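You operate a simulated robot arm through the tools that you are given. There is no shell and no other tool.

You run a simulated robot arm. Do the job below in one go: nothing can be reset, and whatever is moved stays where it is left.

TASK
Play the tone through the left test speaker alone.
Fine: bench amplifier on with its volume at 0, tone box on, MUTE off, input AUX, balance all the way to the left, then volume 2.

Only the result counts: the job must be done as asked and must still hold three seconds after the hand-in. Knocking over, shifting, dropping, spilling or breaking anything else fails it.

THE ROBOT
A 6-joint arm with a two-finger parallel gripper, fixed in place. Base frame: the origin is on the floor under the middle of its stand, x ahead of it, y to its left, z up. Readings come in mm, degrees, newtons and seconds.
With the tool pointing down near the work surface it reaches from about 360 to 760 mm from the base axis. Its first joint turns from -66.0 to 66.0 degrees. Payload 2.45 kg.
The TCP is the grasp point between the finger pads, 24 mm short of the fingertips. In the tool frame z runs along the fingers and y along their closing line. The gripper opens to 68 mm. The fingers are 17 mm wide and 10 mm thick; the gripper's body (40 by 70 mm) begins 41 mm behind the TCP.
Orientation is told as [roll, pitch, yaw] about the base's x, y, z axes, in that order, counted from this pose: with the fingers straight down and closing along the base's y, the tool's x points along the base's -x, its y along +y and its z along -z.

THE INTERFACE
- The arm moves only by the tool move_arm. Its arguments are lists of equal length, an entry for each row: "dp": the shift along the tool's x, y, z in mm, a list of three; "rot": the turn, a rotation vector about the tool's x, y, z in degrees, a list of three; "jaw": the finger opening in mm, from 0 to 68. In form: {"dp": [[tx, ty, tz], ...], "rot": [[rx, ry, rz], ...], "jaw": [jaw, ...]}. A call has 1 to 20 rows; each row is the pose to reach, as a shift and turn from the pose commanded when the call began, along the tool's axes at that moment. Each row takes 0.2 s and may step no farther than 50 mm and 8.6 degrees from the row before; otherwise, or with a gripper value out of range, the whole call is refused. Where a pose cannot be reached the arm comes as near as it can. A force on the tool above 90 N (or 10 N above the force at the start of the call, whichever is more), or a blocked arm, ends the call early, and 0.2 s more pass. Each finger travels about 108 mm/s and halts on what it meets, pressing with about 38 N; the grip force reading is that of the motor and also rises with nothing between the fingers. The clock runs only during rows and for 0.2 s after the last one: add rows that repeat a pose to give the fingers time. The reply holds the time, the measured pose of the TCP, the force on the tool along the base axes, the opening and the grip force, in the units named above and with some noise, with the torque about the TCP (base axes, N m) and any sound that the robot's microphone picked up.
- Cameras (640 x 400 px; columns grow to the right, rows downward): "scene" is fixed at [173.1, 425, 1455.1]; the picture's right is [-0.66, -0.75, 0.00], its down [-0.49, 0.43, -0.76] and it looks along [0.57, -0.50, -0.65] (base axes); focal length 350 px, centre (320, 200). "wrist" rides on the gripper at [84, 11, -75] in the tool frame; the picture's right is [-0.13, 0.99, 0.00], its down [-0.60, -0.08, -0.79] and it looks along [-0.79, -0.10, 0.61] (tool axes); focal length 251 px, centre (320, 200). There is no depth. A picture from a camera that has moved, and an enlarged one, comes with that camera's place and axes in the base frame and with its lens.
- capture(camera): a new picture of that camera. No time passes.
- zoom(camera, box): a new picture of the part [left, top, right, bottom] of that camera's present view, enlarged. No time passes.
- hand_in(): hands the job in; it is judged then, once.

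Places have to be worked out from the pictures, the camera data and where the tool is seen. Open the gripper and draw the arm clear of the work before you hand the job in, unless the task says otherwise.

The tools are called after "Request:" as a command line: name --argument value ..., lists and objects as JSON in quotes. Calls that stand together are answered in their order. move_arm: Moves the arm, as the interface text tells. Its arguments: {"type":"object","properties":{"dp":{"type":"array"},"rot":{"type":"array"},"jaw":{"type":"array"}},"required":["dp","rot","jaw"]} The other tools are called the same way: capture (camera) takes a picture; zoom (camera, box) takes an enlarged picture of a part of a camera's view; hand_in () hands the job in.

At the start:

```text
time: 0.0
ee_pos: [421.1, 111.5, 1179.7]
tool_rot: [0.1, -0.1, -0.1]
contact_force: [0.0, 0.0, 0.6]
ft_torque: [-0.02, 0.03, 0.02]
finger_gap: 68.3
grip_force: 0.0
```

scene: 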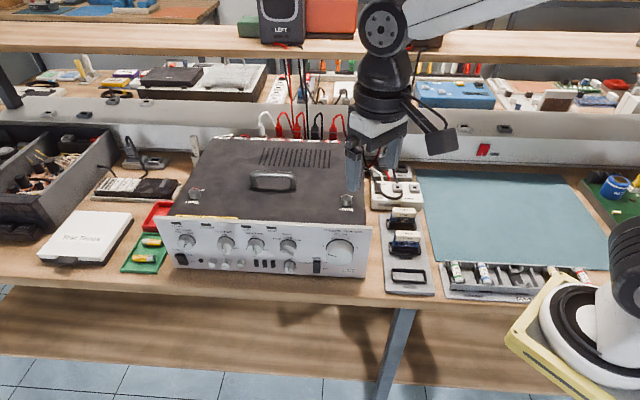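
wrist: 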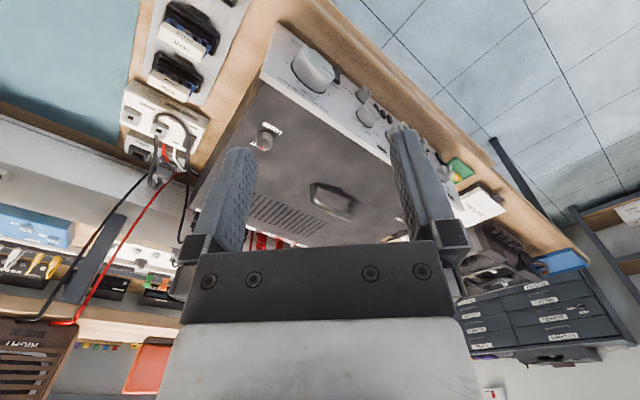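

I start by looking closely at the amplifier's front panel and the items around it.

Request:
zoom --camera "scene" --box '[150, 200, 390, 290]'

Request:
zoom --camera "scene" --box '[340, 130, 460, 310]'

Request:
zoom --camera "scene" --box '[160, 130, 380, 290]'

Request:
zoom --camera "wrist" --box '[100, 0, 520, 260]'

```text
2.67 times, centred on (270, 245) of scene
camera zoom: at [173.1, 425.0, 1455.1], right [-0.66, -0.75, 0.0], down [-0.49, 0.43, -0.76], along [0.57, -0.5, -0.65], focal length 932 px, centre (453, 80)
```

zoom: 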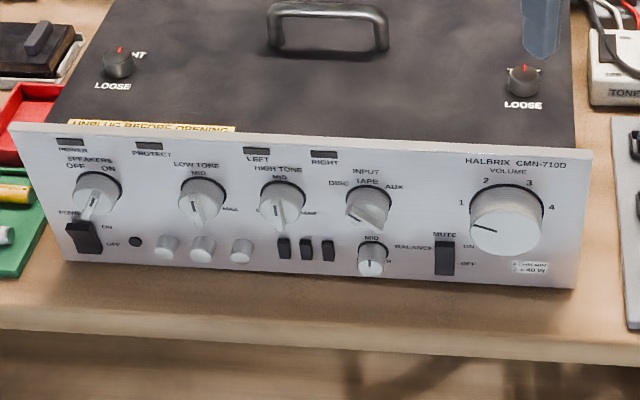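

```text
2.22 times, centred on (400, 220) of scene
camera zoom: at [173.1, 425.0, 1455.1], right [-0.66, -0.75, 0.0], down [-0.49, 0.43, -0.76], along [0.57, -0.5, -0.65], focal length 777 px, centre (142, 156)
```

zoom: 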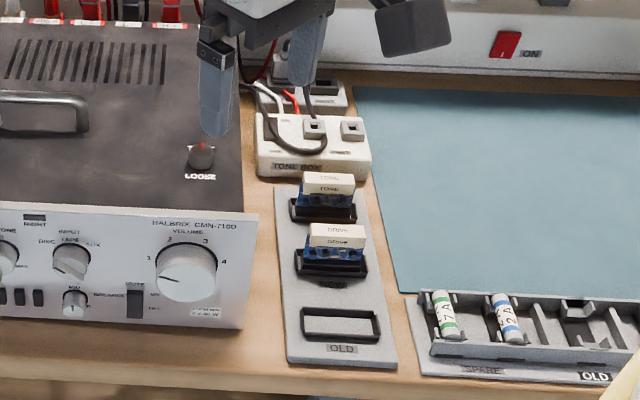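

```text
2.50 times, centred on (270, 210) of scene
camera zoom: at [173.1, 425.0, 1455.1], right [-0.66, -0.75, 0.0], down [-0.49, 0.43, -0.76], along [0.57, -0.5, -0.65], focal length 874 px, centre (445, 175)
```

zoom: 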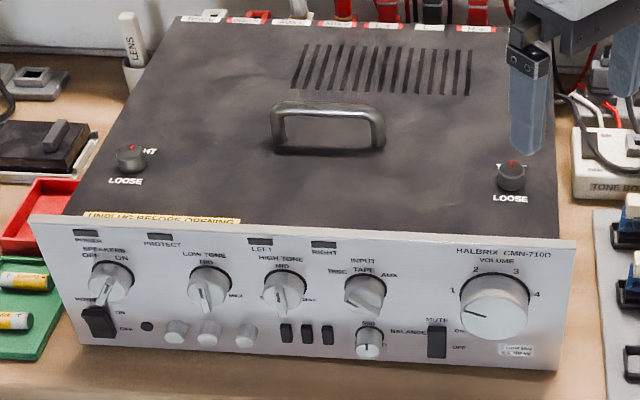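

```text
1.52 times, centred on (310, 130) of wrist
camera zoom: at [337.3, 121.6, 1255.6], right [0.13, 0.99, 0.0], down [0.6, -0.08, 0.79], along [0.79, -0.1, -0.61], focal length 383 px, centre (335, 307)
```

zoom: 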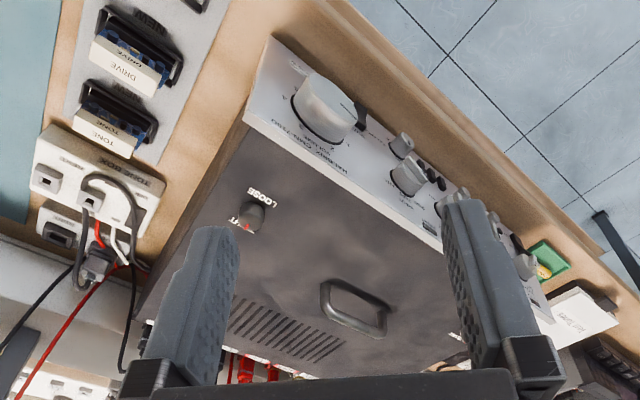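

The amplifier stands at about 45° to the base axes, with its panel facing -x/+y; triangulating puts the volume knob near (492, 94, 924). I swing the wrist in front of the panel, tool still down and yawed -45°, so the wrist camera looks at the panel.

Request:
move_arm --dp '[[-18, 30, 15], [-36, 60, 30], [-54, 90, 45], [-72, 120, 60], [-90, 150, 75], [-106, 177, 90]]' --rot '[[0, 0, 7.5], [0, 0, 15], [0, 0, 22.5], [0, 0, 30], [0, 0, 37.5], [0, 0, 45]]' --jaw '[68, 68, 68, 68, 68, 68]'

Request:
capture --camera "wrist"

Request:
capture --camera "scene"

```text
time: 1.4
ee_pos: [526.4, 287.3, 1090.1]
tool_rot: [0.1, 0.1, -45.2]
contact_force: [-1.3, 0.6, -0.1]
ft_torque: [-0.04, 0.01, 0.0]
finger_gap: 67.8
grip_force: 0.1
```

```text
taken
camera wrist: at [475.8, 354.8, 1165.5], right [0.79, 0.61, 0.0], down [0.37, -0.48, 0.79], along [0.48, -0.63, -0.61], focal length 251 px, centre (320, 200)
```

wrist: 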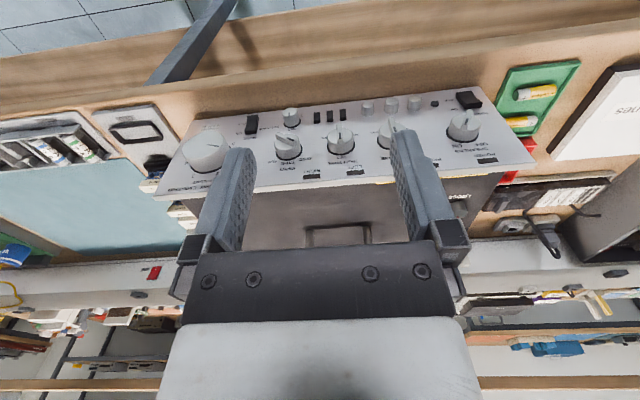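

```text
taken
```

scene: 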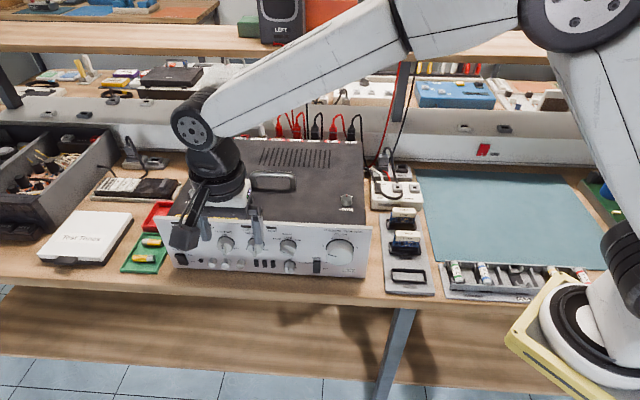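

The panel is visible upside down in the wrist view. I enlarge its two halves to read pointers, labels and switches.

Request:
zoom --camera "wrist" --box '[150, 80, 350, 205]'

Request:
zoom --camera "wrist" --box '[340, 70, 540, 195]'

Request:
zoom --camera "scene" --box '[240, 110, 440, 235]'

Request:
zoom --camera "scene" --box '[280, 220, 400, 295]'

```text
3.20 times, centred on (250, 142) of wrist
camera zoom: at [475.8, 354.8, 1165.5], right [0.79, 0.61, 0.0], down [0.37, -0.48, 0.79], along [0.48, -0.63, -0.61], focal length 805 px, centre (544, 384)
```

zoom: 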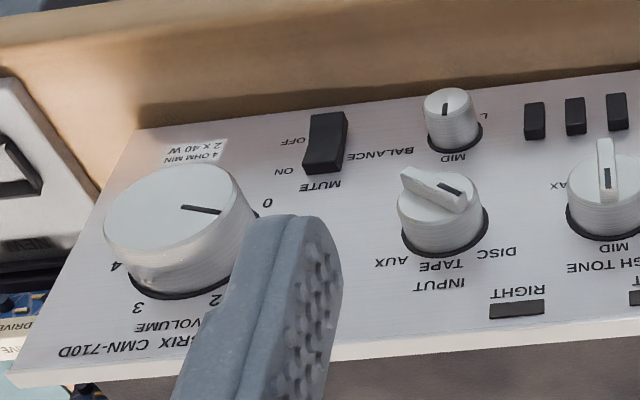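

```text
3.20 times, centred on (440, 132) of wrist
camera zoom: at [475.8, 354.8, 1165.5], right [0.79, 0.61, 0.0], down [0.37, -0.48, 0.79], along [0.48, -0.63, -0.61], focal length 805 px, centre (-64, 416)
```

zoom: 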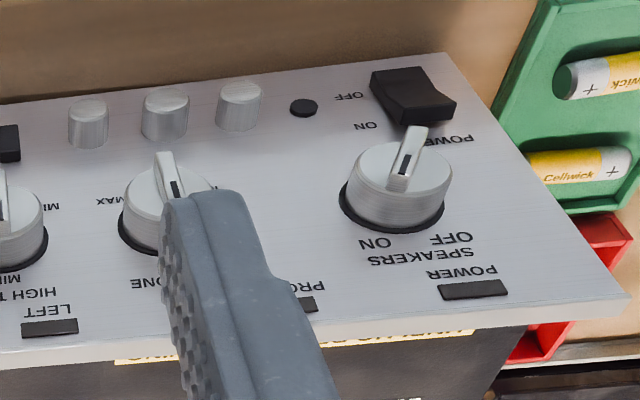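

```text
3.20 times, centred on (340, 172) of scene
camera zoom: at [173.1, 425.0, 1455.1], right [-0.66, -0.75, 0.0], down [-0.49, 0.43, -0.76], along [0.57, -0.5, -0.65], focal length 1118 px, centre (256, 288)
```

zoom: 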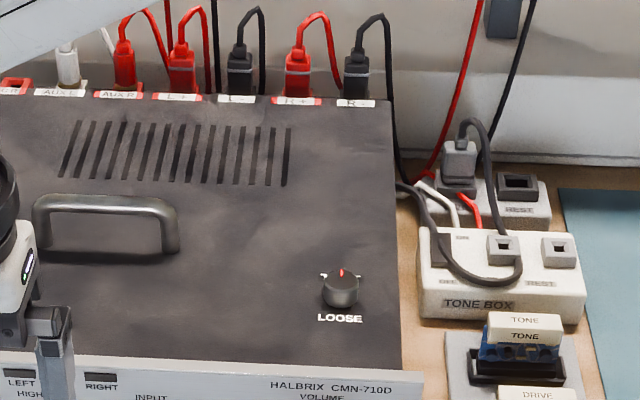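

```text
5.33 times, centred on (340, 258) of scene
camera zoom: at [173.1, 425.0, 1455.1], right [-0.66, -0.75, 0.0], down [-0.49, 0.43, -0.76], along [0.57, -0.5, -0.65], focal length 1864 px, centre (213, -107)
```

zoom: 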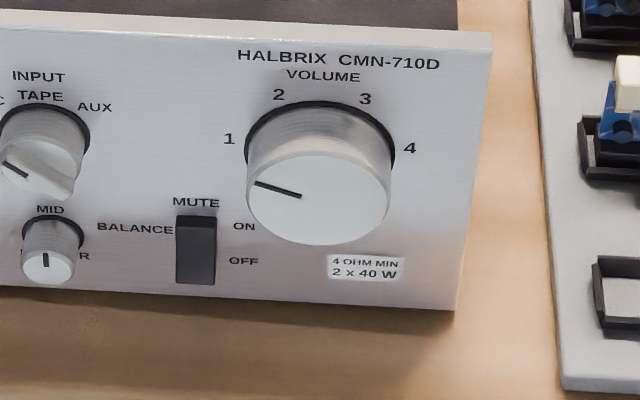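

Volume sits near 1 (0 is lower left), INPUT is on DISC, BALANCE at MID. I move closer to the right half of the panel for a clear view of the pointer angles and the MUTE rocker.

Request:
move_arm --dp '[[-15, -26, 24], [-30, -52, 48], [-45, -78, 72], [-59, -103, 94]]' --rot '[[0, 0, 0], [0, 0, 0], [0, 0, 0], [0, 0, 0]]' --jaw '[68, 68, 68, 68]'

Request:
capture --camera "wrist"

Request:
zoom --camera "wrist" --box '[230, 20, 410, 130]'

Request:
zoom --camera "wrist" --box '[100, 40, 260, 140]'

```text
time: 2.4
ee_pos: [493.8, 172.3, 995.9]
tool_rot: [0.0, 0.0, -45.0]
contact_force: [-0.1, -0.5, 0.0]
ft_torque: [0.0, -0.02, 0.01]
finger_gap: 68.2
grip_force: 0.1
```

```text
taken
camera wrist: at [442.8, 239.0, 1071.0], right [0.79, 0.61, 0.0], down [0.37, -0.48, 0.79], along [0.48, -0.63, -0.61], focal length 251 px, centre (320, 200)
```

wrist: 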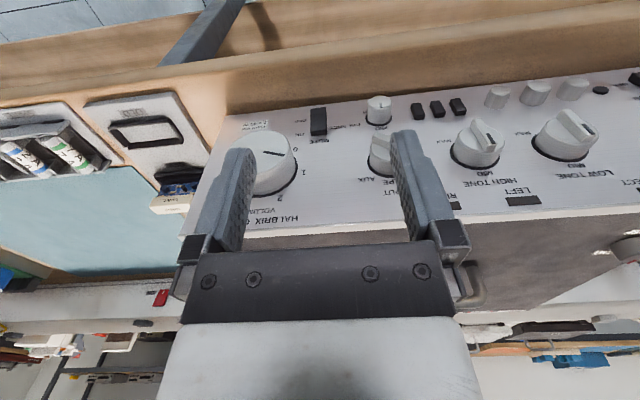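

```text
3.56 times, centred on (320, 75) of wrist
camera zoom: at [442.8, 239.0, 1071.0], right [0.79, 0.61, 0.0], down [0.37, -0.48, 0.79], along [0.48, -0.63, -0.61], focal length 894 px, centre (320, 644)
```

zoom: 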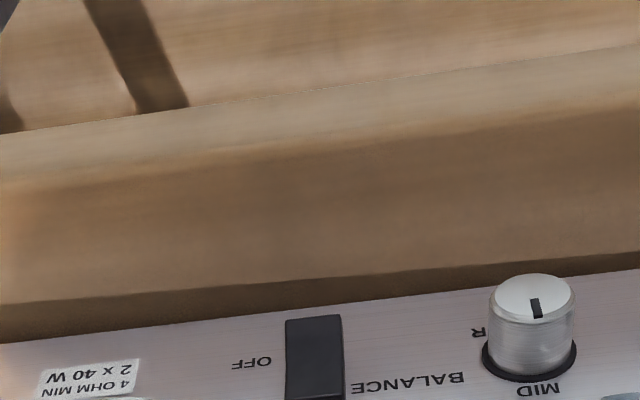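

```text
4.00 times, centred on (180, 90) of wrist
camera zoom: at [442.8, 239.0, 1071.0], right [0.79, 0.61, 0.0], down [0.37, -0.48, 0.79], along [0.48, -0.63, -0.61], focal length 1006 px, centre (880, 640)
```

zoom: 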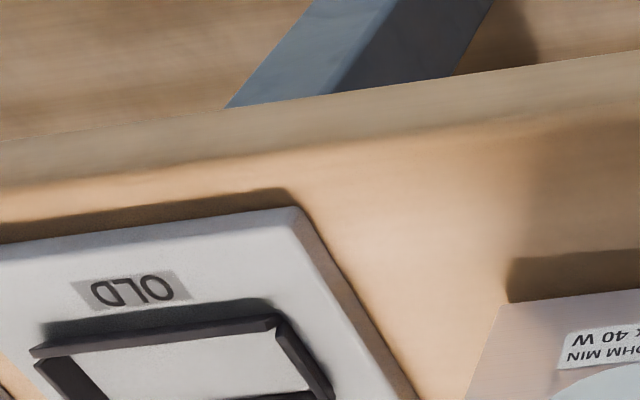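

The camera now sees the right half; I enlarge the area rows 80–200 to read the volume, mute, input and balance.

Request:
zoom --camera "wrist" --box '[220, 85, 420, 210]'

Request:
zoom --camera "wrist" --box '[230, 90, 330, 152]'

Request:
zoom --camera "wrist" --box '[400, 60, 640, 210]'

```text
3.20 times, centred on (320, 148) of wrist
camera zoom: at [442.8, 239.0, 1071.0], right [0.79, 0.61, 0.0], down [0.37, -0.48, 0.79], along [0.48, -0.63, -0.61], focal length 805 px, centre (320, 368)
```

zoom: 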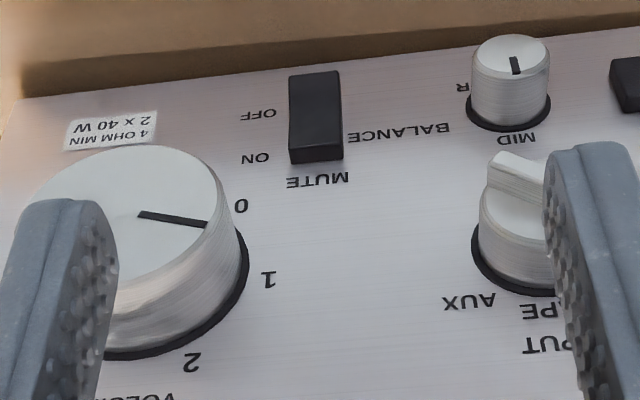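

```text
6.40 times, centred on (280, 121) of wrist
camera zoom: at [442.8, 239.0, 1071.0], right [0.79, 0.61, 0.0], down [0.37, -0.48, 0.79], along [0.48, -0.63, -0.61], focal length 1609 px, centre (576, 706)
```

zoom: 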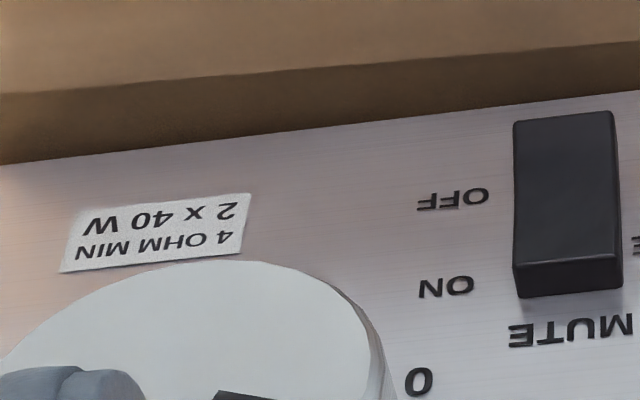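

```text
2.67 times, centred on (520, 135) of wrist
camera zoom: at [442.8, 239.0, 1071.0], right [0.79, 0.61, 0.0], down [0.37, -0.48, 0.79], along [0.48, -0.63, -0.61], focal length 670 px, centre (-213, 373)
```

zoom: 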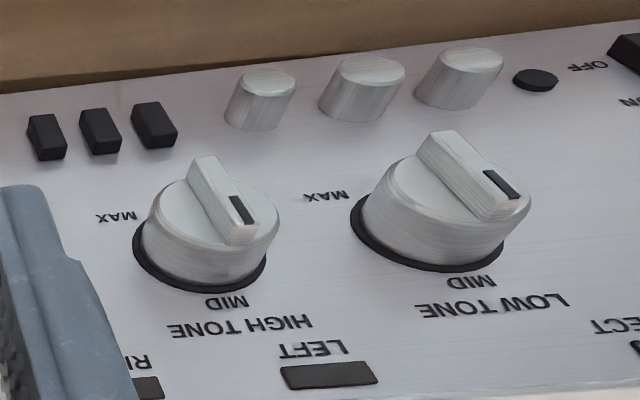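

From the labels I get 54° per volume unit (0 at -135° from up) and the pointer at about -69°, i.e. roughly 1.2. I now tilt the tool so the camera looks at the panel horizontally, to see the whole panel and the rocker states.

Request:
move_arm --dp '[[10, 26, 7], [20, 52, 14], [30, 78, 21], [36, 104, 28], [39, 129, 36]]' --rot '[[0, -7.6, 0], [0, -15.2, 0], [0, -22.8, 0], [0, -30.4, 0], [0, -38, 0]]' --jaw '[68, 68, 68, 68, 68]'

Request:
capture --camera "wrist"

Request:
capture --camera "scene"

```text
time: 3.6
ee_pos: [559.7, 292.5, 960.5]
tool_rot: [0.0, -38.1, -45.1]
contact_force: [-0.8, 0.4, 0.4]
ft_torque: [0.04, 0.04, 0.02]
finger_gap: 68.1
grip_force: 0.0
```

```text
taken
camera wrist: at [488.2, 378.4, 967.8], right [0.77, 0.63, 0.08], down [-0.07, -0.05, 1.0], along [0.63, -0.78, 0.01], focal length 251 px, centre (320, 200)
```

wrist: 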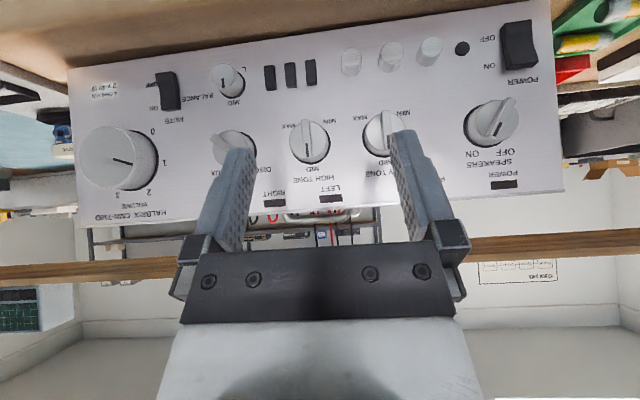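

```text
taken
```

scene: 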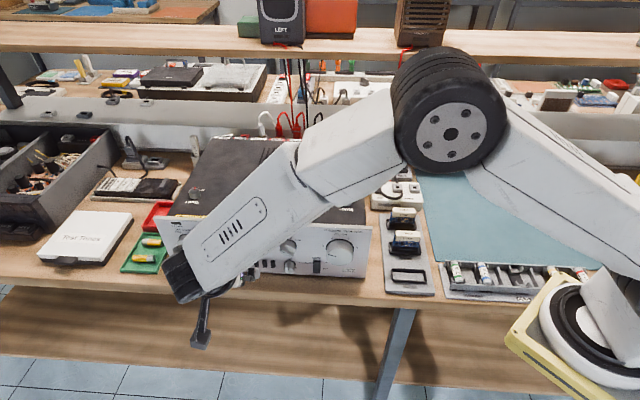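

The whole panel is now seen nearly head-on (upside down). I enlarge the regions.

Request:
zoom --camera "wrist" --box '[60, 60, 260, 185]'

Request:
zoom --camera "wrist" --box '[420, 10, 580, 110]'

Request:
zoom --camera "wrist" --box '[400, 90, 580, 200]'

Request:
zoom --camera "wrist" --box '[130, 50, 270, 138]'

```text
3.20 times, centred on (160, 122) of wrist
camera zoom: at [488.2, 378.4, 967.8], right [0.77, 0.63, 0.08], down [-0.07, -0.05, 1.0], along [0.63, -0.78, 0.01], focal length 805 px, centre (832, 448)
```

zoom: 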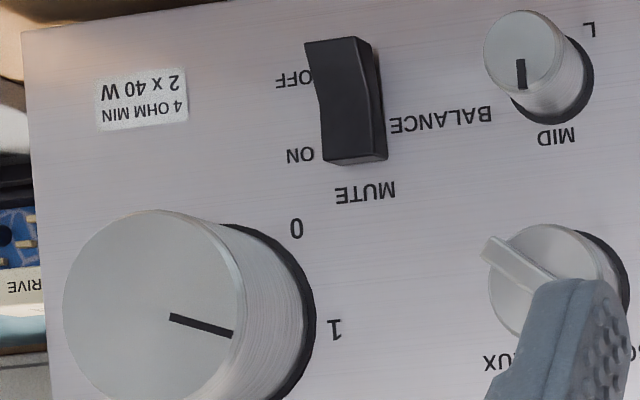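

```text
4.00 times, centred on (500, 60) of wrist
camera zoom: at [488.2, 378.4, 967.8], right [0.77, 0.63, 0.08], down [-0.07, -0.05, 1.0], along [0.63, -0.78, 0.01], focal length 1006 px, centre (-400, 760)
```

zoom: 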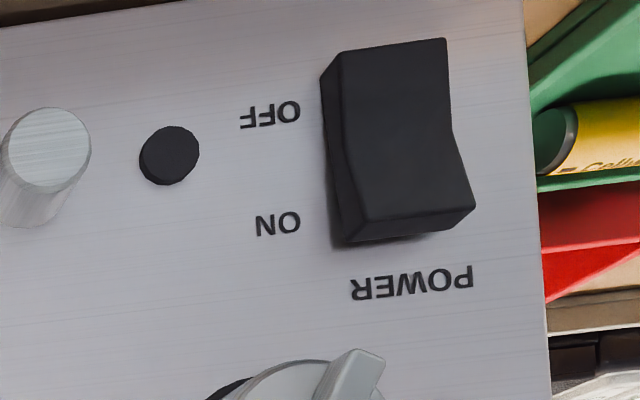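

```text
3.56 times, centred on (490, 145) of wrist
camera zoom: at [488.2, 378.4, 967.8], right [0.77, 0.63, 0.08], down [-0.07, -0.05, 1.0], along [0.63, -0.78, 0.01], focal length 894 px, centre (-284, 396)
```

zoom: 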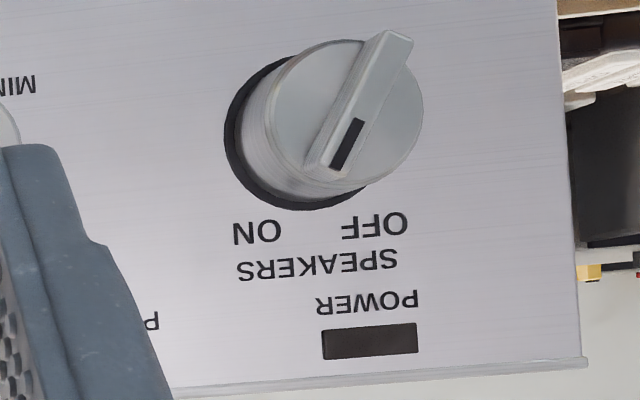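

```text
4.55 times, centred on (200, 94) of wrist
camera zoom: at [488.2, 378.4, 967.8], right [0.77, 0.63, 0.08], down [-0.07, -0.05, 1.0], along [0.63, -0.78, 0.01], focal length 1143 px, centre (866, 682)
```

zoom: 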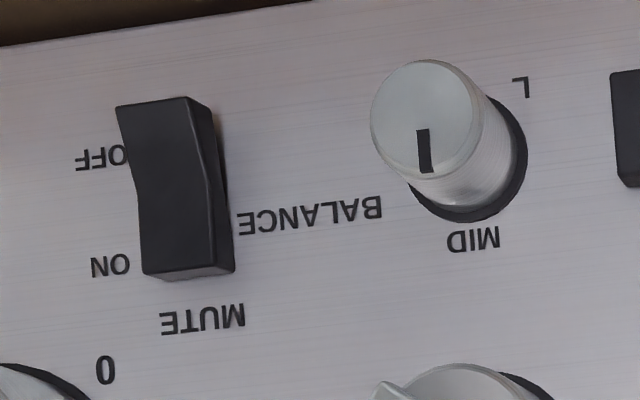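

MUTE is on (its ON end is pressed in), POWER is off, SPEAKERS points to ON; the panel plane is at f≈296 mm along (0.707,-0.707) and the volume axis at p≈415 mm along (0.707,0.707), z≈918. I now bring the tool horizontal in front of the volume knob at a safe standoff.

Request:
move_arm --dp '[[7, -27, 2], [14, -54, 4], [21, -81, 7], [28, -108, 9], [35, -135, 11], [42, -161, 13], [49, -187.6, 15.6]]' --rot '[[0, -7.4, 0], [0, -14.8, 0], [0, -22.2, 0], [0, -29.6, 0], [0, -37, 0], [0, -44.5, 0], [0, -51.9, 0]]' --jaw '[68, 68, 68, 68, 68, 68, 68]'

Request:
capture --camera "wrist"

Request:
capture --camera "scene"

```text
time: 5.2
ee_pos: [418.8, 199.3, 926.2]
tool_rot: [-84.5, -89.7, 39.4]
contact_force: [-0.5, -0.4, 0.1]
ft_torque: [0.02, 0.01, -0.01]
finger_gap: 68.2
grip_force: 0.1
out of reach, approached as far as the arm can: row 7
```

```text
taken
camera wrist: at [373.5, 260.4, 842.0], right [0.7, 0.7, 0.12], down [-0.61, 0.51, 0.6], along [0.36, -0.5, 0.79], focal length 251 px, centre (320, 200)
```

wrist: 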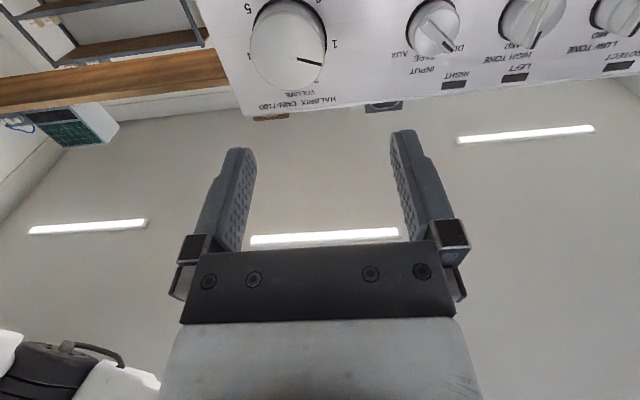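

```text
taken
```

scene: 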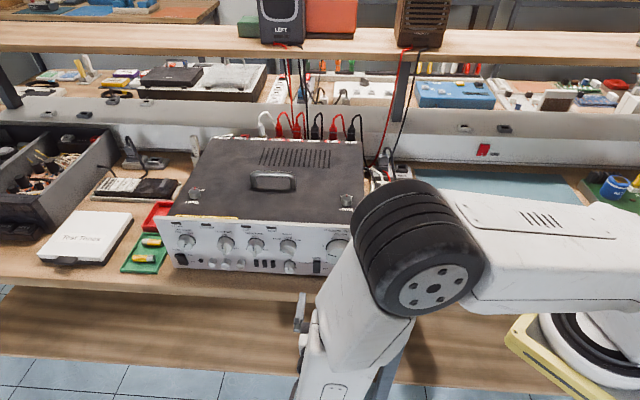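

Row 7 was slightly out of reach (too close to the base); closer to the panel it should be fine. I move 60 mm forward along the tool axis and check the tracking.

Request:
move_arm --dp '[[0, 0, 20], [0, 0, 40], [0, 0, 60]]' --rot '[[0, 0, 0], [0, 0, 0], [0, 0, 0]]' --jaw '[68, 68, 68]'

Request:
capture --camera "wrist"

```text
time: 6.0
ee_pos: [467.0, 164.8, 928.9]
tool_rot: [-66.4, -89.7, 21.2]
contact_force: [0.5, -0.4, -0.5]
ft_torque: [-0.05, 0.02, 0.02]
finger_gap: 67.7
grip_force: 0.0
out of reach, approached as far as the arm can: row 1, 2, 3
```

```text
taken
camera wrist: at [421.8, 225.6, 845.7], right [0.7, 0.7, 0.12], down [-0.61, 0.51, 0.61], along [0.36, -0.5, 0.79], focal length 251 px, centre (320, 200)
```

wrist: 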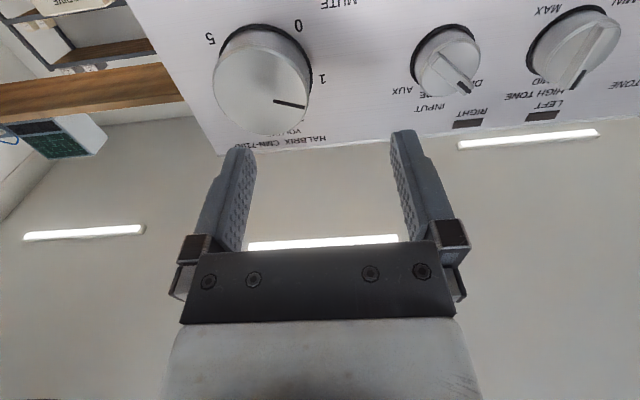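

Still limited sideways (probably the first joint near its limit), p reads 447 instead of 415. Fingertips are 36 mm short of the knob face, so I step 20 mm more forward to see whether the pose becomes reachable there.

Request:
move_arm --dp '[[0, 0, 10], [0, 0, 20]]' --rot '[[0, 0, 0], [0, 0, 0]]' --jaw '[68, 68]'

```text
time: 6.6
ee_pos: [483.3, 150.9, 930.2]
tool_rot: [-60.2, -89.7, 15.1]
contact_force: [0.4, -0.5, -0.4]
ft_torque: [0.0, 0.0, 0.01]
finger_gap: 68.0
grip_force: 0.0
```

The reached pose is now the reference: p=448, f=235, z=930. I shift sideways to the volume axis (p=415, z=918) at this depth, fingertips still ~15 mm short of the knob.

Request:
move_arm --dp '[[4, -11, 0], [8, -22, 0], [12.2, -33.4, 0]]' --rot '[[0, 0, 0], [0, 0, 0], [0, 0, 0]]' --jaw '[68, 68, 68]'

Request:
capture --camera "wrist"

Request:
capture --camera "scene"

```text
time: 7.4
ee_pos: [482.8, 151.7, 928.4]
tool_rot: [-62.1, -89.7, 17.0]
contact_force: [-0.1, -0.1, 0.5]
ft_torque: [-0.03, 0.03, -0.01]
finger_gap: 67.9
grip_force: 0.0
out of reach, approached as far as the arm can: row 1, 2, 3
```

```text
taken
camera wrist: at [437.1, 211.9, 846.0], right [0.7, 0.7, 0.12], down [-0.61, 0.51, 0.61], along [0.36, -0.5, 0.79], focal length 251 px, centre (320, 200)
```

wrist: 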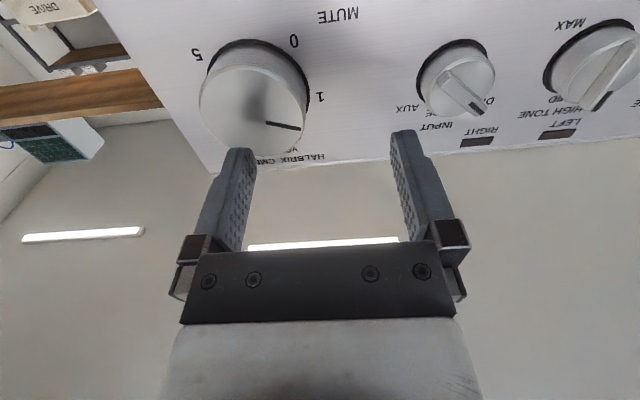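

```text
taken
```

scene: 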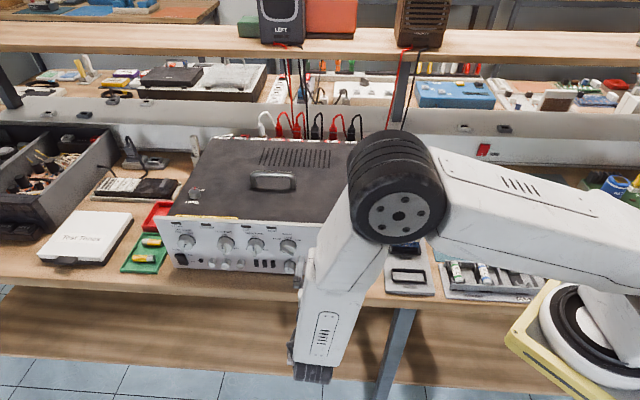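

Data fit a minimum wrist radius of ~449 mm (wrist ~258 mm behind the TCP), so the volume knob (p=415) needs the tool tilted sideways ~20° with the wrist leaning to +p, which keeps pads parallel to the knob axis if fingers close vertically. I back off 20 mm and roll -90° first.

Request:
move_arm --dp '[[0, 5, -10], [0, 10, -20], [0, 10, -20], [0, 10, -20], [0, 10, -20], [0, 10, -20], [0, 10, -20], [0, 10, -20], [0, 10, -20], [0, 10, -20], [0, 10, -20]]' --rot '[[0, 0, -8.2], [0, 0, -16.4], [0, 0, -24.6], [0, 0, -32.8], [0, 0, -41], [0, 0, -49.2], [0, 0, -57.4], [0, 0, -65.6], [0, 0, -73.8], [0, 0, -82], [0, 0, -90]]' --jaw '[68, 68, 68, 68, 68, 68, 68, 68, 68, 68, 68]'

Request:
capture --camera "wrist"

```text
time: 9.8
ee_pos: [477.0, 173.0, 929.4]
tool_rot: [-89.9, 0.3, 45.0]
contact_force: [0.2, -1.3, -0.6]
ft_torque: [-0.04, 0.01, -0.01]
finger_gap: 68.4
grip_force: 0.0
```

```text
taken
camera wrist: at [363.9, 166.5, 919.4], right [0.09, 0.09, -0.99], down [-0.13, 0.99, 0.08], along [0.99, 0.13, 0.1], focal length 251 px, centre (320, 200)
```

wrist: 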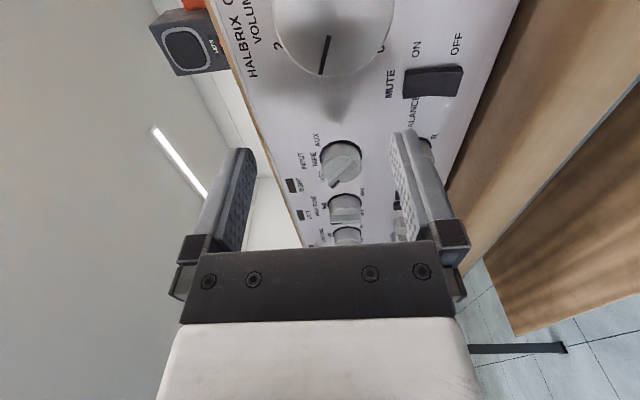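

Roll succeeded. Knob axis re-estimated at p≈415, z≈917.5, face at f≈275. Now I tilt 20° about the closing axis and shift to the knob axis at f=225.

Request:
move_arm --dp '[[15, 4, 3], [30, 8, 6], [44.4, 11.9, 10]]' --rot '[[0, 6.7, 0], [0, 13.4, 0], [0, 20, 0]]' --jaw '[68, 68, 68]'

Request:
capture --camera "wrist"

```text
time: 10.6
ee_pos: [451.7, 133.3, 917.7]
tool_rot: [-89.9, 0.1, 24.8]
contact_force: [0.2, 0.2, 0.1]
ft_torque: [0.03, 0.02, 0.0]
finger_gap: 67.9
grip_force: 0.1
```

```text
taken
camera wrist: at [344.3, 167.0, 907.6], right [0.12, 0.06, -0.99], down [0.21, 0.97, 0.08], along [0.97, -0.22, 0.1], focal length 251 px, centre (320, 200)
```

wrist: 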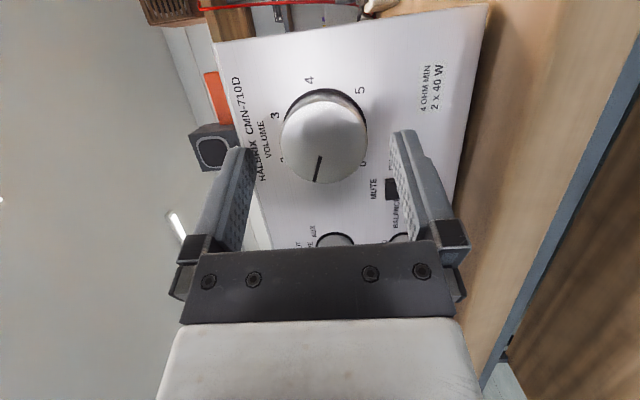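

Centred on the knob (p≈414, z≈918). I pre-rotate +35° clockwise about the knob axis so that the CCW turn ends within reach.

Request:
move_arm --dp '[[0, 0, 0], [0, 0, 0], [0, 0, 0], [0, 0, 0], [0, 0, 0]]' --rot '[[-2.39, 0, 6.58], [-4.79, 0, 13.16], [-7.18, 0, 19.74], [-9.58, 0, 26.3], [-11.97, 0, 32.9]]' --jaw '[68, 68, 68, 68, 68]'

Request:
capture --camera "wrist"

```text
time: 11.8
ee_pos: [452.0, 135.0, 918.0]
tool_rot: [-76.3, -32.7, 20.9]
contact_force: [-0.8, 0.9, 0.4]
ft_torque: [-0.02, -0.02, 0.02]
finger_gap: 68.1
grip_force: 0.1
```

```text
taken
camera wrist: at [355.4, 178.5, 878.5], right [0.5, 0.44, -0.74], down [0.07, 0.83, 0.55], along [0.86, -0.33, 0.39], focal length 251 px, centre (320, 200)
```

wrist: 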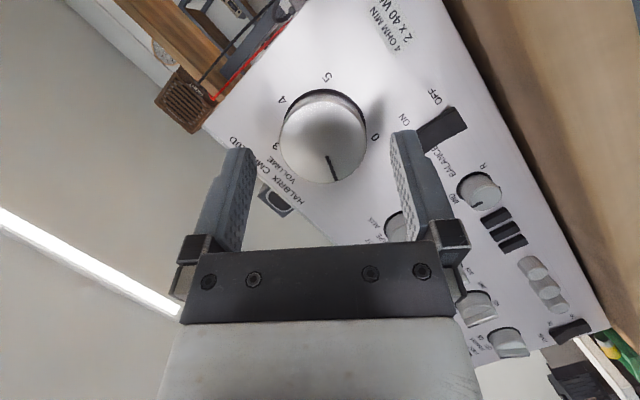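

Rotated as planned, the knob remains centred between the fingers and they clear the MUTE rocker. I advance 41 mm along the panel normal.

Request:
move_arm --dp '[[-3.5, 0, 9.6], [-7, 0, 19.2], [-10.5, 0, 28.9], [-14, 0, 38.5]]' --rot '[[0, 0, 0], [0, 0, 0], [0, 0, 0], [0, 0, 0]]' --jaw '[68, 68, 68, 68]'

Request:
capture --camera "wrist"

Request:
capture --camera "scene"

```text
time: 12.8
ee_pos: [481.2, 105.8, 917.8]
tool_rot: [-76.4, -32.5, 21.0]
contact_force: [1.0, 0.9, 0.5]
ft_torque: [-0.01, 0.02, 0.01]
finger_gap: 67.9
grip_force: 0.0
```

```text
taken
camera wrist: at [383.9, 149.5, 878.0], right [0.5, 0.44, -0.74], down [0.07, 0.83, 0.55], along [0.86, -0.33, 0.39], focal length 251 px, centre (320, 200)
```

wrist: 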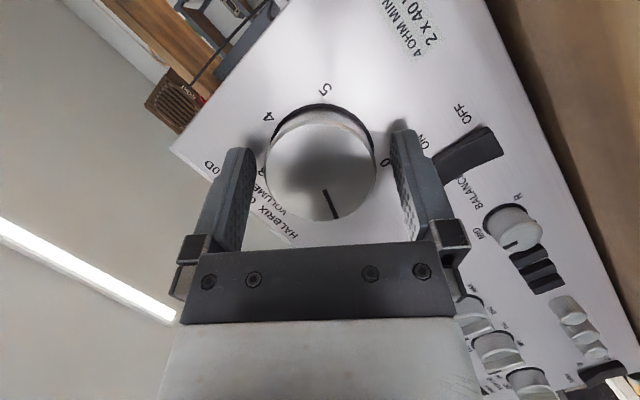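

```text
taken
```

scene: 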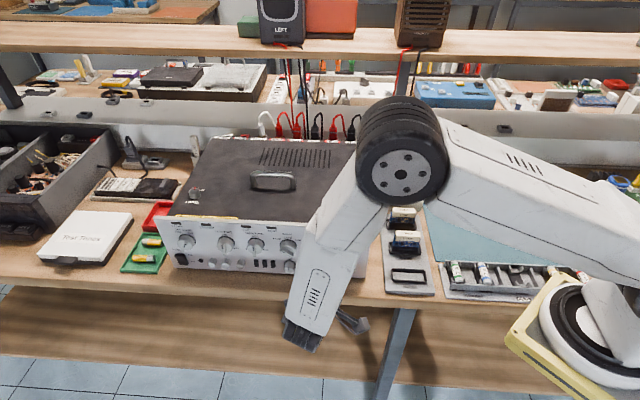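

Fingers straddle the knob evenly. I close onto it.

Request:
move_arm --dp '[[0, 0, 0], [0, 0, 0], [0, 0, 0]]' --rot '[[0, 0, 0], [0, 0, 0], [0, 0, 0]]' --jaw '[55, 46, 44]'

Request:
capture --camera "wrist"

```text
time: 13.6
ee_pos: [479.3, 105.7, 918.5]
tool_rot: [-76.6, -32.6, 20.9]
contact_force: [-2.1, -4.6, 5.5]
ft_torque: [-0.56, -0.6, -0.01]
finger_gap: 53.2
grip_force: 44.7
```

```text
taken
camera wrist: at [383.7, 149.1, 878.2], right [0.5, 0.44, -0.74], down [0.07, 0.83, 0.55], along [0.86, -0.33, 0.39], focal length 251 px, centre (320, 200)
```

wrist: 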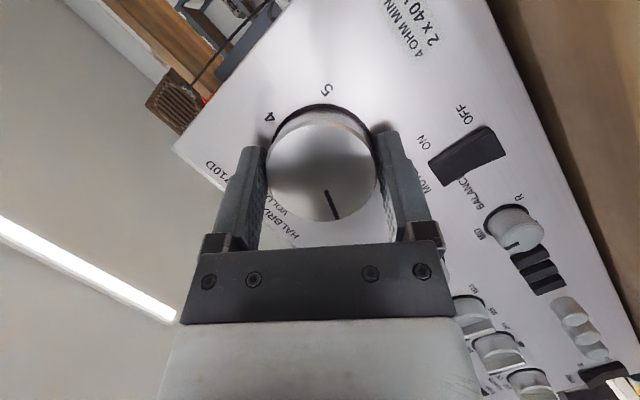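

Gripped at 53 mm opening with small side forces. I turn 35° counter-clockwise about the knob axis and check the pointer.

Request:
move_arm --dp '[[0, 0, 0], [0, 0, 0], [0, 0, 0], [0, 0, 0], [0, 0, 0]]' --rot '[[2.39, 0, -6.58], [4.79, 0, -13.16], [7.18, 0, -19.74], [9.58, 0, -26.3], [11.97, 0, -32.9]]' --jaw '[44, 44, 44, 44, 44]'

Request:
capture --camera "wrist"

```text
time: 14.8
ee_pos: [480.6, 105.1, 917.9]
tool_rot: [-90.1, 0.1, 24.9]
contact_force: [-13.5, -8.7, 19.1]
ft_torque: [-0.23, -0.28, 0.07]
finger_gap: 53.3
grip_force: 45.3
```

```text
taken
camera wrist: at [372.2, 137.8, 907.5], right [0.12, 0.05, -0.99], down [0.21, 0.97, 0.08], along [0.97, -0.22, 0.1], focal length 251 px, centre (320, 200)
```

wrist: 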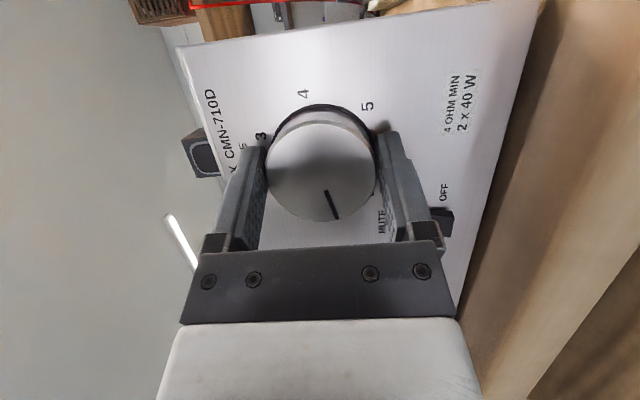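

The knob follows the gripper exactly. I turn another 32° counter-clockwise to reach 0.

Request:
move_arm --dp '[[0, 0, 0], [0, 0, 0], [0, 0, 0], [0, 0, 0], [0, 0, 0]]' --rot '[[2.39, 0, -6.58], [4.79, 0, -13.16], [7.18, 0, -19.74], [9.23, 0, -25.4], [10.94, 0, -30.1]]' --jaw '[44, 44, 44, 44, 44]'

Request:
capture --camera "wrist"

Request:
zoom --camera "wrist" --box '[240, 90, 400, 190]'

```text
time: 16.0
ee_pos: [480.6, 105.7, 916.8]
tool_rot: [-102.2, 30.0, 21.8]
contact_force: [0.3, -8.5, 22.8]
ft_torque: [-0.04, -0.05, 0.68]
finger_gap: 53.0
grip_force: 45.1
```

```text
taken
camera wrist: at [374.4, 139.5, 937.6], right [-0.27, -0.33, -0.9], down [0.15, 0.91, -0.38], along [0.95, -0.24, -0.2], focal length 251 px, centre (320, 200)
```

wrist: 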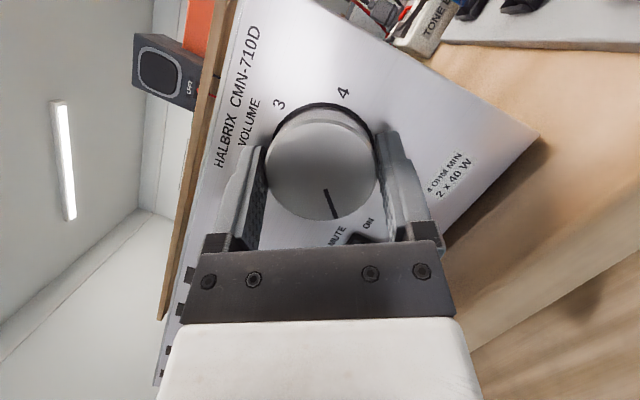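

```text
4.00 times, centred on (320, 140) of wrist
camera zoom: at [374.4, 139.5, 937.6], right [-0.27, -0.33, -0.9], down [0.15, 0.91, -0.38], along [0.95, -0.24, -0.2], focal length 1006 px, centre (320, 440)
```

zoom: 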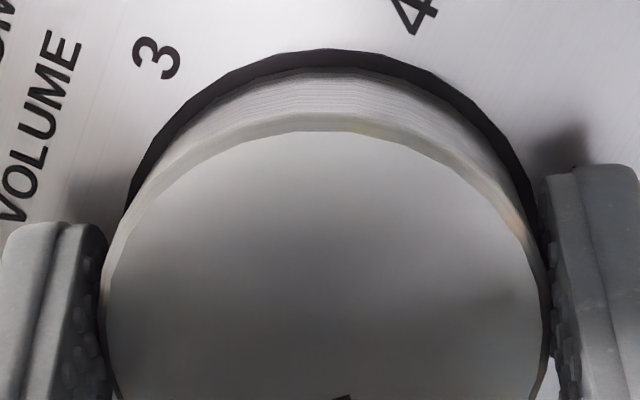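

Pointer now computes to about -136°, i.e. at the 0 mark. I nudge 4° further to feel the end stop.

Request:
move_arm --dp '[[0, 0, 0], [0, 0, 0]]' --rot '[[0.68, 0, -1.88], [1.37, 0, -3.76]]' --jaw '[44, 44]'

Request:
capture --camera "wrist"

```text
time: 16.6
ee_pos: [478.6, 106.6, 918.0]
tool_rot: [-103.7, 33.4, 21.0]
contact_force: [15.0, -1.5, 17.9]
ft_torque: [0.98, -0.64, -0.26]
finger_gap: 52.9
grip_force: 45.5
```

```text
taken
camera wrist: at [375.5, 140.8, 940.8], right [-0.31, -0.37, -0.88], down [0.13, 0.9, -0.43], along [0.94, -0.25, -0.23], focal length 251 px, centre (320, 200)
```

wrist: 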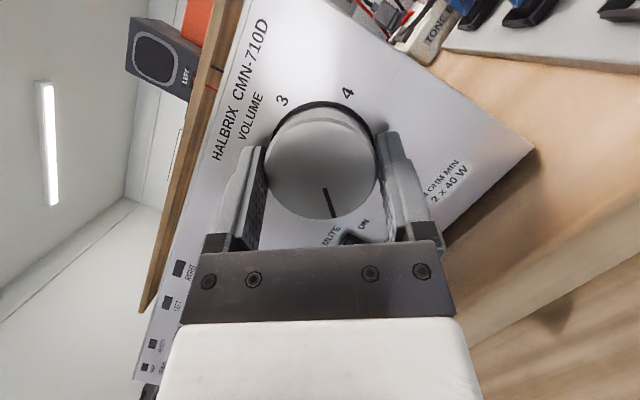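

The stop is felt (about 1.1 N·m reaction about the axis, slight slip), so the volume is at 0. I release and retreat along the panel normal.

Request:
move_arm --dp '[[0, 0, 0], [0, 0, 0], [6.8, 0, -18.8], [13.7, 0, -37.6], [20.5, 0, -56.4], [27.4, 0, -75.2]]' --rot '[[0, 0, 0], [0, 0, 0], [0, 0, 0], [0, 0, 0], [0, 0, 0], [0, 0, 0]]' --jaw '[68, 68, 68, 68, 68, 68]'

Request:
capture --camera "wrist"

```text
time: 18.0
ee_pos: [423.6, 162.5, 918.2]
tool_rot: [-103.9, 33.6, 20.7]
contact_force: [0.9, 0.7, -0.9]
ft_torque: [0.01, 0.02, 0.03]
finger_gap: 68.0
grip_force: 0.1
```

```text
taken
camera wrist: at [318.8, 197.9, 940.6], right [-0.31, -0.37, -0.87], down [0.13, 0.89, -0.43], along [0.94, -0.25, -0.23], focal length 251 px, centre (320, 200)
```

wrist: 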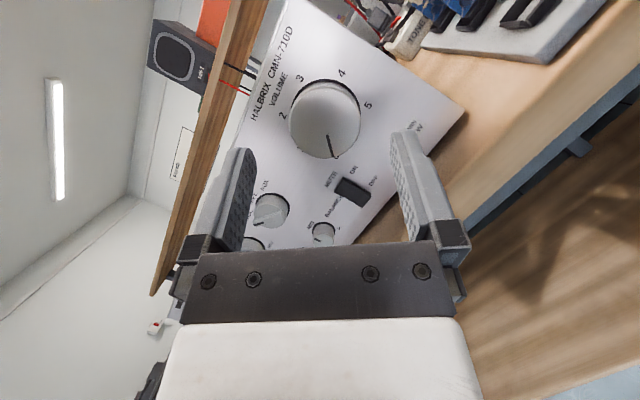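

The volume pointer sits at 0. I rotate +36° back about the normal so that the tool is level-tilted again.

Request:
move_arm --dp '[[0, 0, 0], [0, 0, 0], [0, 0, 0], [0, 0, 0], [0, 0, 0]]' --rot '[[-2.46, 0, 6.77], [-4.92, 0, 13.5], [-7.39, 0, 20.3], [-9.85, 0, 27.1], [-12.3, 0, 33.8]]' --jaw '[68, 68, 68, 68, 68]'

```text
time: 19.2
ee_pos: [423.6, 162.2, 917.6]
tool_rot: [-89.9, 0.0, 25.0]
contact_force: [-0.5, -0.1, -0.8]
ft_torque: [0.0, 0.01, 0.0]
finger_gap: 68.3
grip_force: 0.2
```

Level again at p=414, f=185. I now traverse to the POWER rocker (p≈755, z≈876) at f=200, removing the tilt and closing the fingers into a pusher.

Request:
move_arm --dp '[[-40.7, 5.2, -12.8], [-81.4, 10.4, -25.6], [-122.1, 15.6, -38.4], [-162.8, 20.8, -51.3], [-203.4, 26, -64.1], [-244.1, 31.2, -76.9], [-284.8, 36.4, -89.7], [-325.5, 41.6, -102.5]]' --rot '[[0, -2.5, 0], [0, -5, 0], [0, -7.5, 0], [0, -10, 0], [0, -12.5, 0], [0, -15, 0], [0, -17.5, 0], [0, -20, 0]]' --jaw '[50, 30, 10, 0, 0, 0, 0, 0]'

Request:
capture --camera "wrist"

Request:
capture --camera "scene"

```text
time: 21.0
ee_pos: [624.6, 334.2, 901.2]
tool_rot: [-89.9, 0.1, 44.3]
contact_force: [0.0, -0.7, 0.3]
ft_torque: [0.03, -0.02, -0.01]
finger_gap: 0.2
grip_force: 23.6
out of reach, approached as far as the arm can: row 6, 7, 8
```

```text
taken
camera wrist: at [511.7, 328.0, 891.7], right [0.09, 0.09, -0.99], down [-0.12, 0.99, 0.08], along [0.99, 0.12, 0.1], focal length 251 px, centre (320, 200)
```

wrist: 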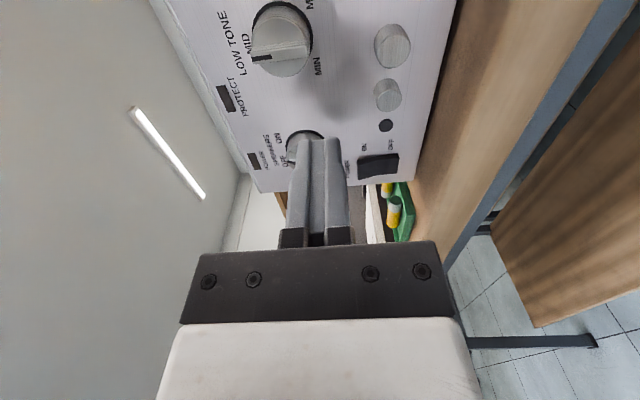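

```text
taken
```

scene: 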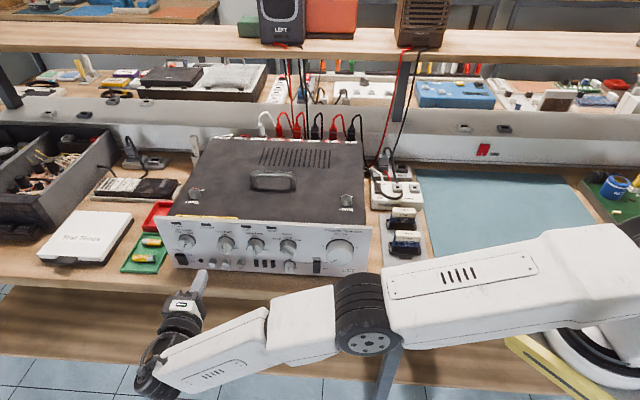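

The arm is fully stretched at p=678 with the tool perpendicular, so for POWER I will lean the tool 25° toward +p (wrist nearer the base). First I pull back to p=640 and roll -90° so the camera comes on top, away from the other knobs.

Request:
move_arm --dp '[[10, 0, -2], [20, 0, -5], [30, 0, -5], [38, 0, -5], [38, 0, -5], [38, 0, -5], [38, 0, -5], [38, 0, -5], [38, 0, -5], [38, 0, -5], [38, 0, -5]]' --rot '[[0, 0, -8.2], [0, 0, -16.4], [0, 0, -24.6], [0, 0, -32.8], [0, 0, -41], [0, 0, -49.2], [0, 0, -57.4], [0, 0, -65.6], [0, 0, -73.8], [0, 0, -82], [0, 0, -90]]' --jaw '[0, 0, 0, 0, 0, 0, 0, 0, 0, 0, 0]'

Request:
capture --camera "wrist"

```text
time: 23.4
ee_pos: [590.8, 311.6, 899.6]
tool_rot: [61.8, 89.7, -163.2]
contact_force: [1.3, 1.0, 0.0]
ft_torque: [0.0, -0.02, -0.01]
finger_gap: 0.0
grip_force: 23.5
```

```text
taken
camera wrist: at [531.4, 356.4, 984.8], right [-0.7, -0.7, -0.13], down [-0.51, 0.62, -0.6], along [0.5, -0.36, -0.79], focal length 251 px, centre (320, 200)
```

wrist: 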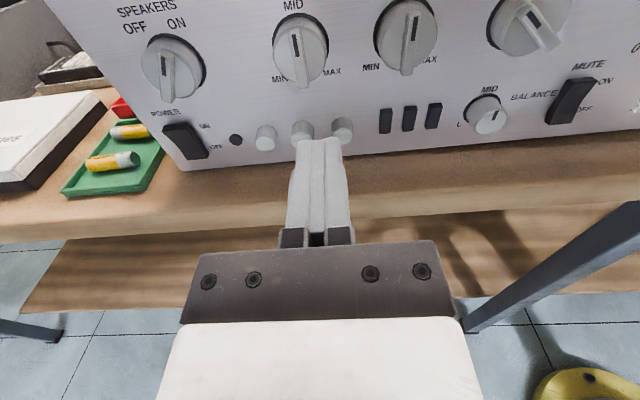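

Now the camera is on top with an upright view. I enlarge the power rocker and the input/balance/mute region.

Request:
zoom --camera "wrist" --box '[110, 80, 270, 180]'

Request:
zoom --camera "wrist" --box '[440, 0, 640, 150]'

```text
4.00 times, centred on (190, 130) of wrist
camera zoom: at [531.4, 356.4, 984.8], right [-0.7, -0.7, -0.13], down [-0.51, 0.62, -0.6], along [0.5, -0.36, -0.79], focal length 1006 px, centre (840, 480)
```

zoom: 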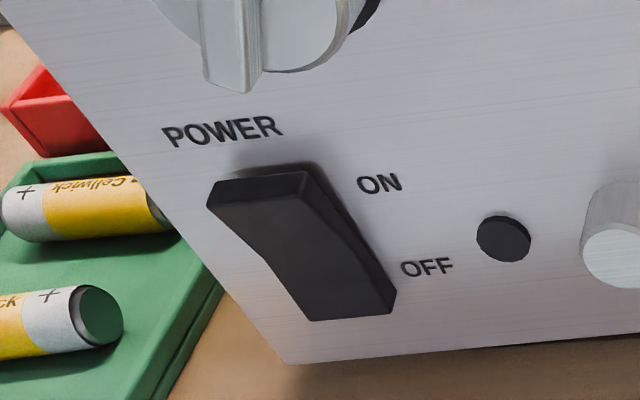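

```text
2.67 times, centred on (540, 75) of wrist
camera zoom: at [531.4, 356.4, 984.8], right [-0.7, -0.7, -0.13], down [-0.51, 0.62, -0.6], along [0.5, -0.36, -0.79], focal length 670 px, centre (-267, 533)
```

zoom: 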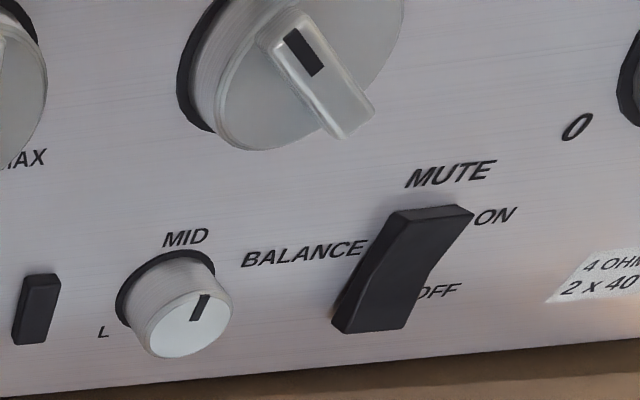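

Power's ON end stands out at p≈755, z≈879, f≈287. I go to a standoff with the fingertips at f≈265, leaned 25°.

Request:
move_arm --dp '[[-6, -28, 10], [-12, -56, 21], [-18, -84, 33], [-23.6, -111.8, 45.8]]' --rot '[[6.25, 0, 0], [12.5, 0, 0], [18.75, 0, 0], [25, 0, 0]]' --jaw '[0, 0, 0, 0]'

Request:
capture --camera "wrist"

Request:
capture --camera "scene"

```text
time: 24.4
ee_pos: [703.7, 357.3, 877.2]
tool_rot: [34.1, 89.9, -165.7]
contact_force: [0.2, -0.4, 0.2]
ft_torque: [0.0, 0.02, 0.04]
finger_gap: 0.0
grip_force: 24.2
```

```text
taken
camera wrist: at [630.2, 372.4, 961.1], right [-0.34, -0.93, -0.13], down [-0.72, 0.34, -0.6], along [0.61, -0.11, -0.79], focal length 251 px, centre (320, 200)
```

wrist: 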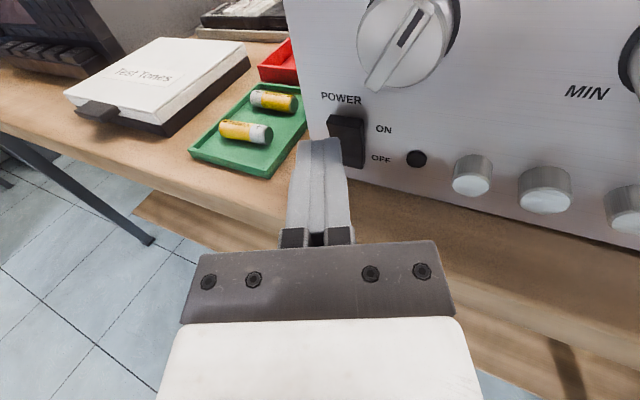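

```text
taken
```

scene: 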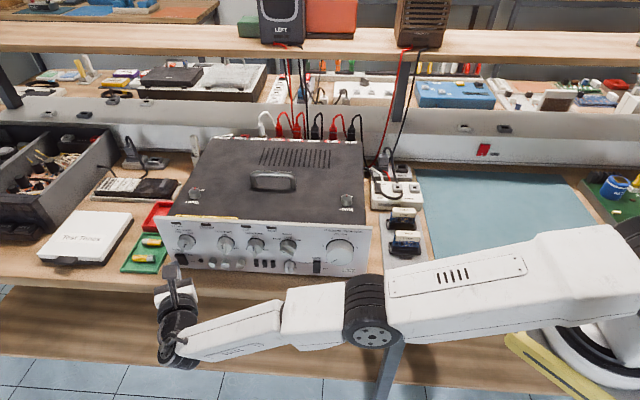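

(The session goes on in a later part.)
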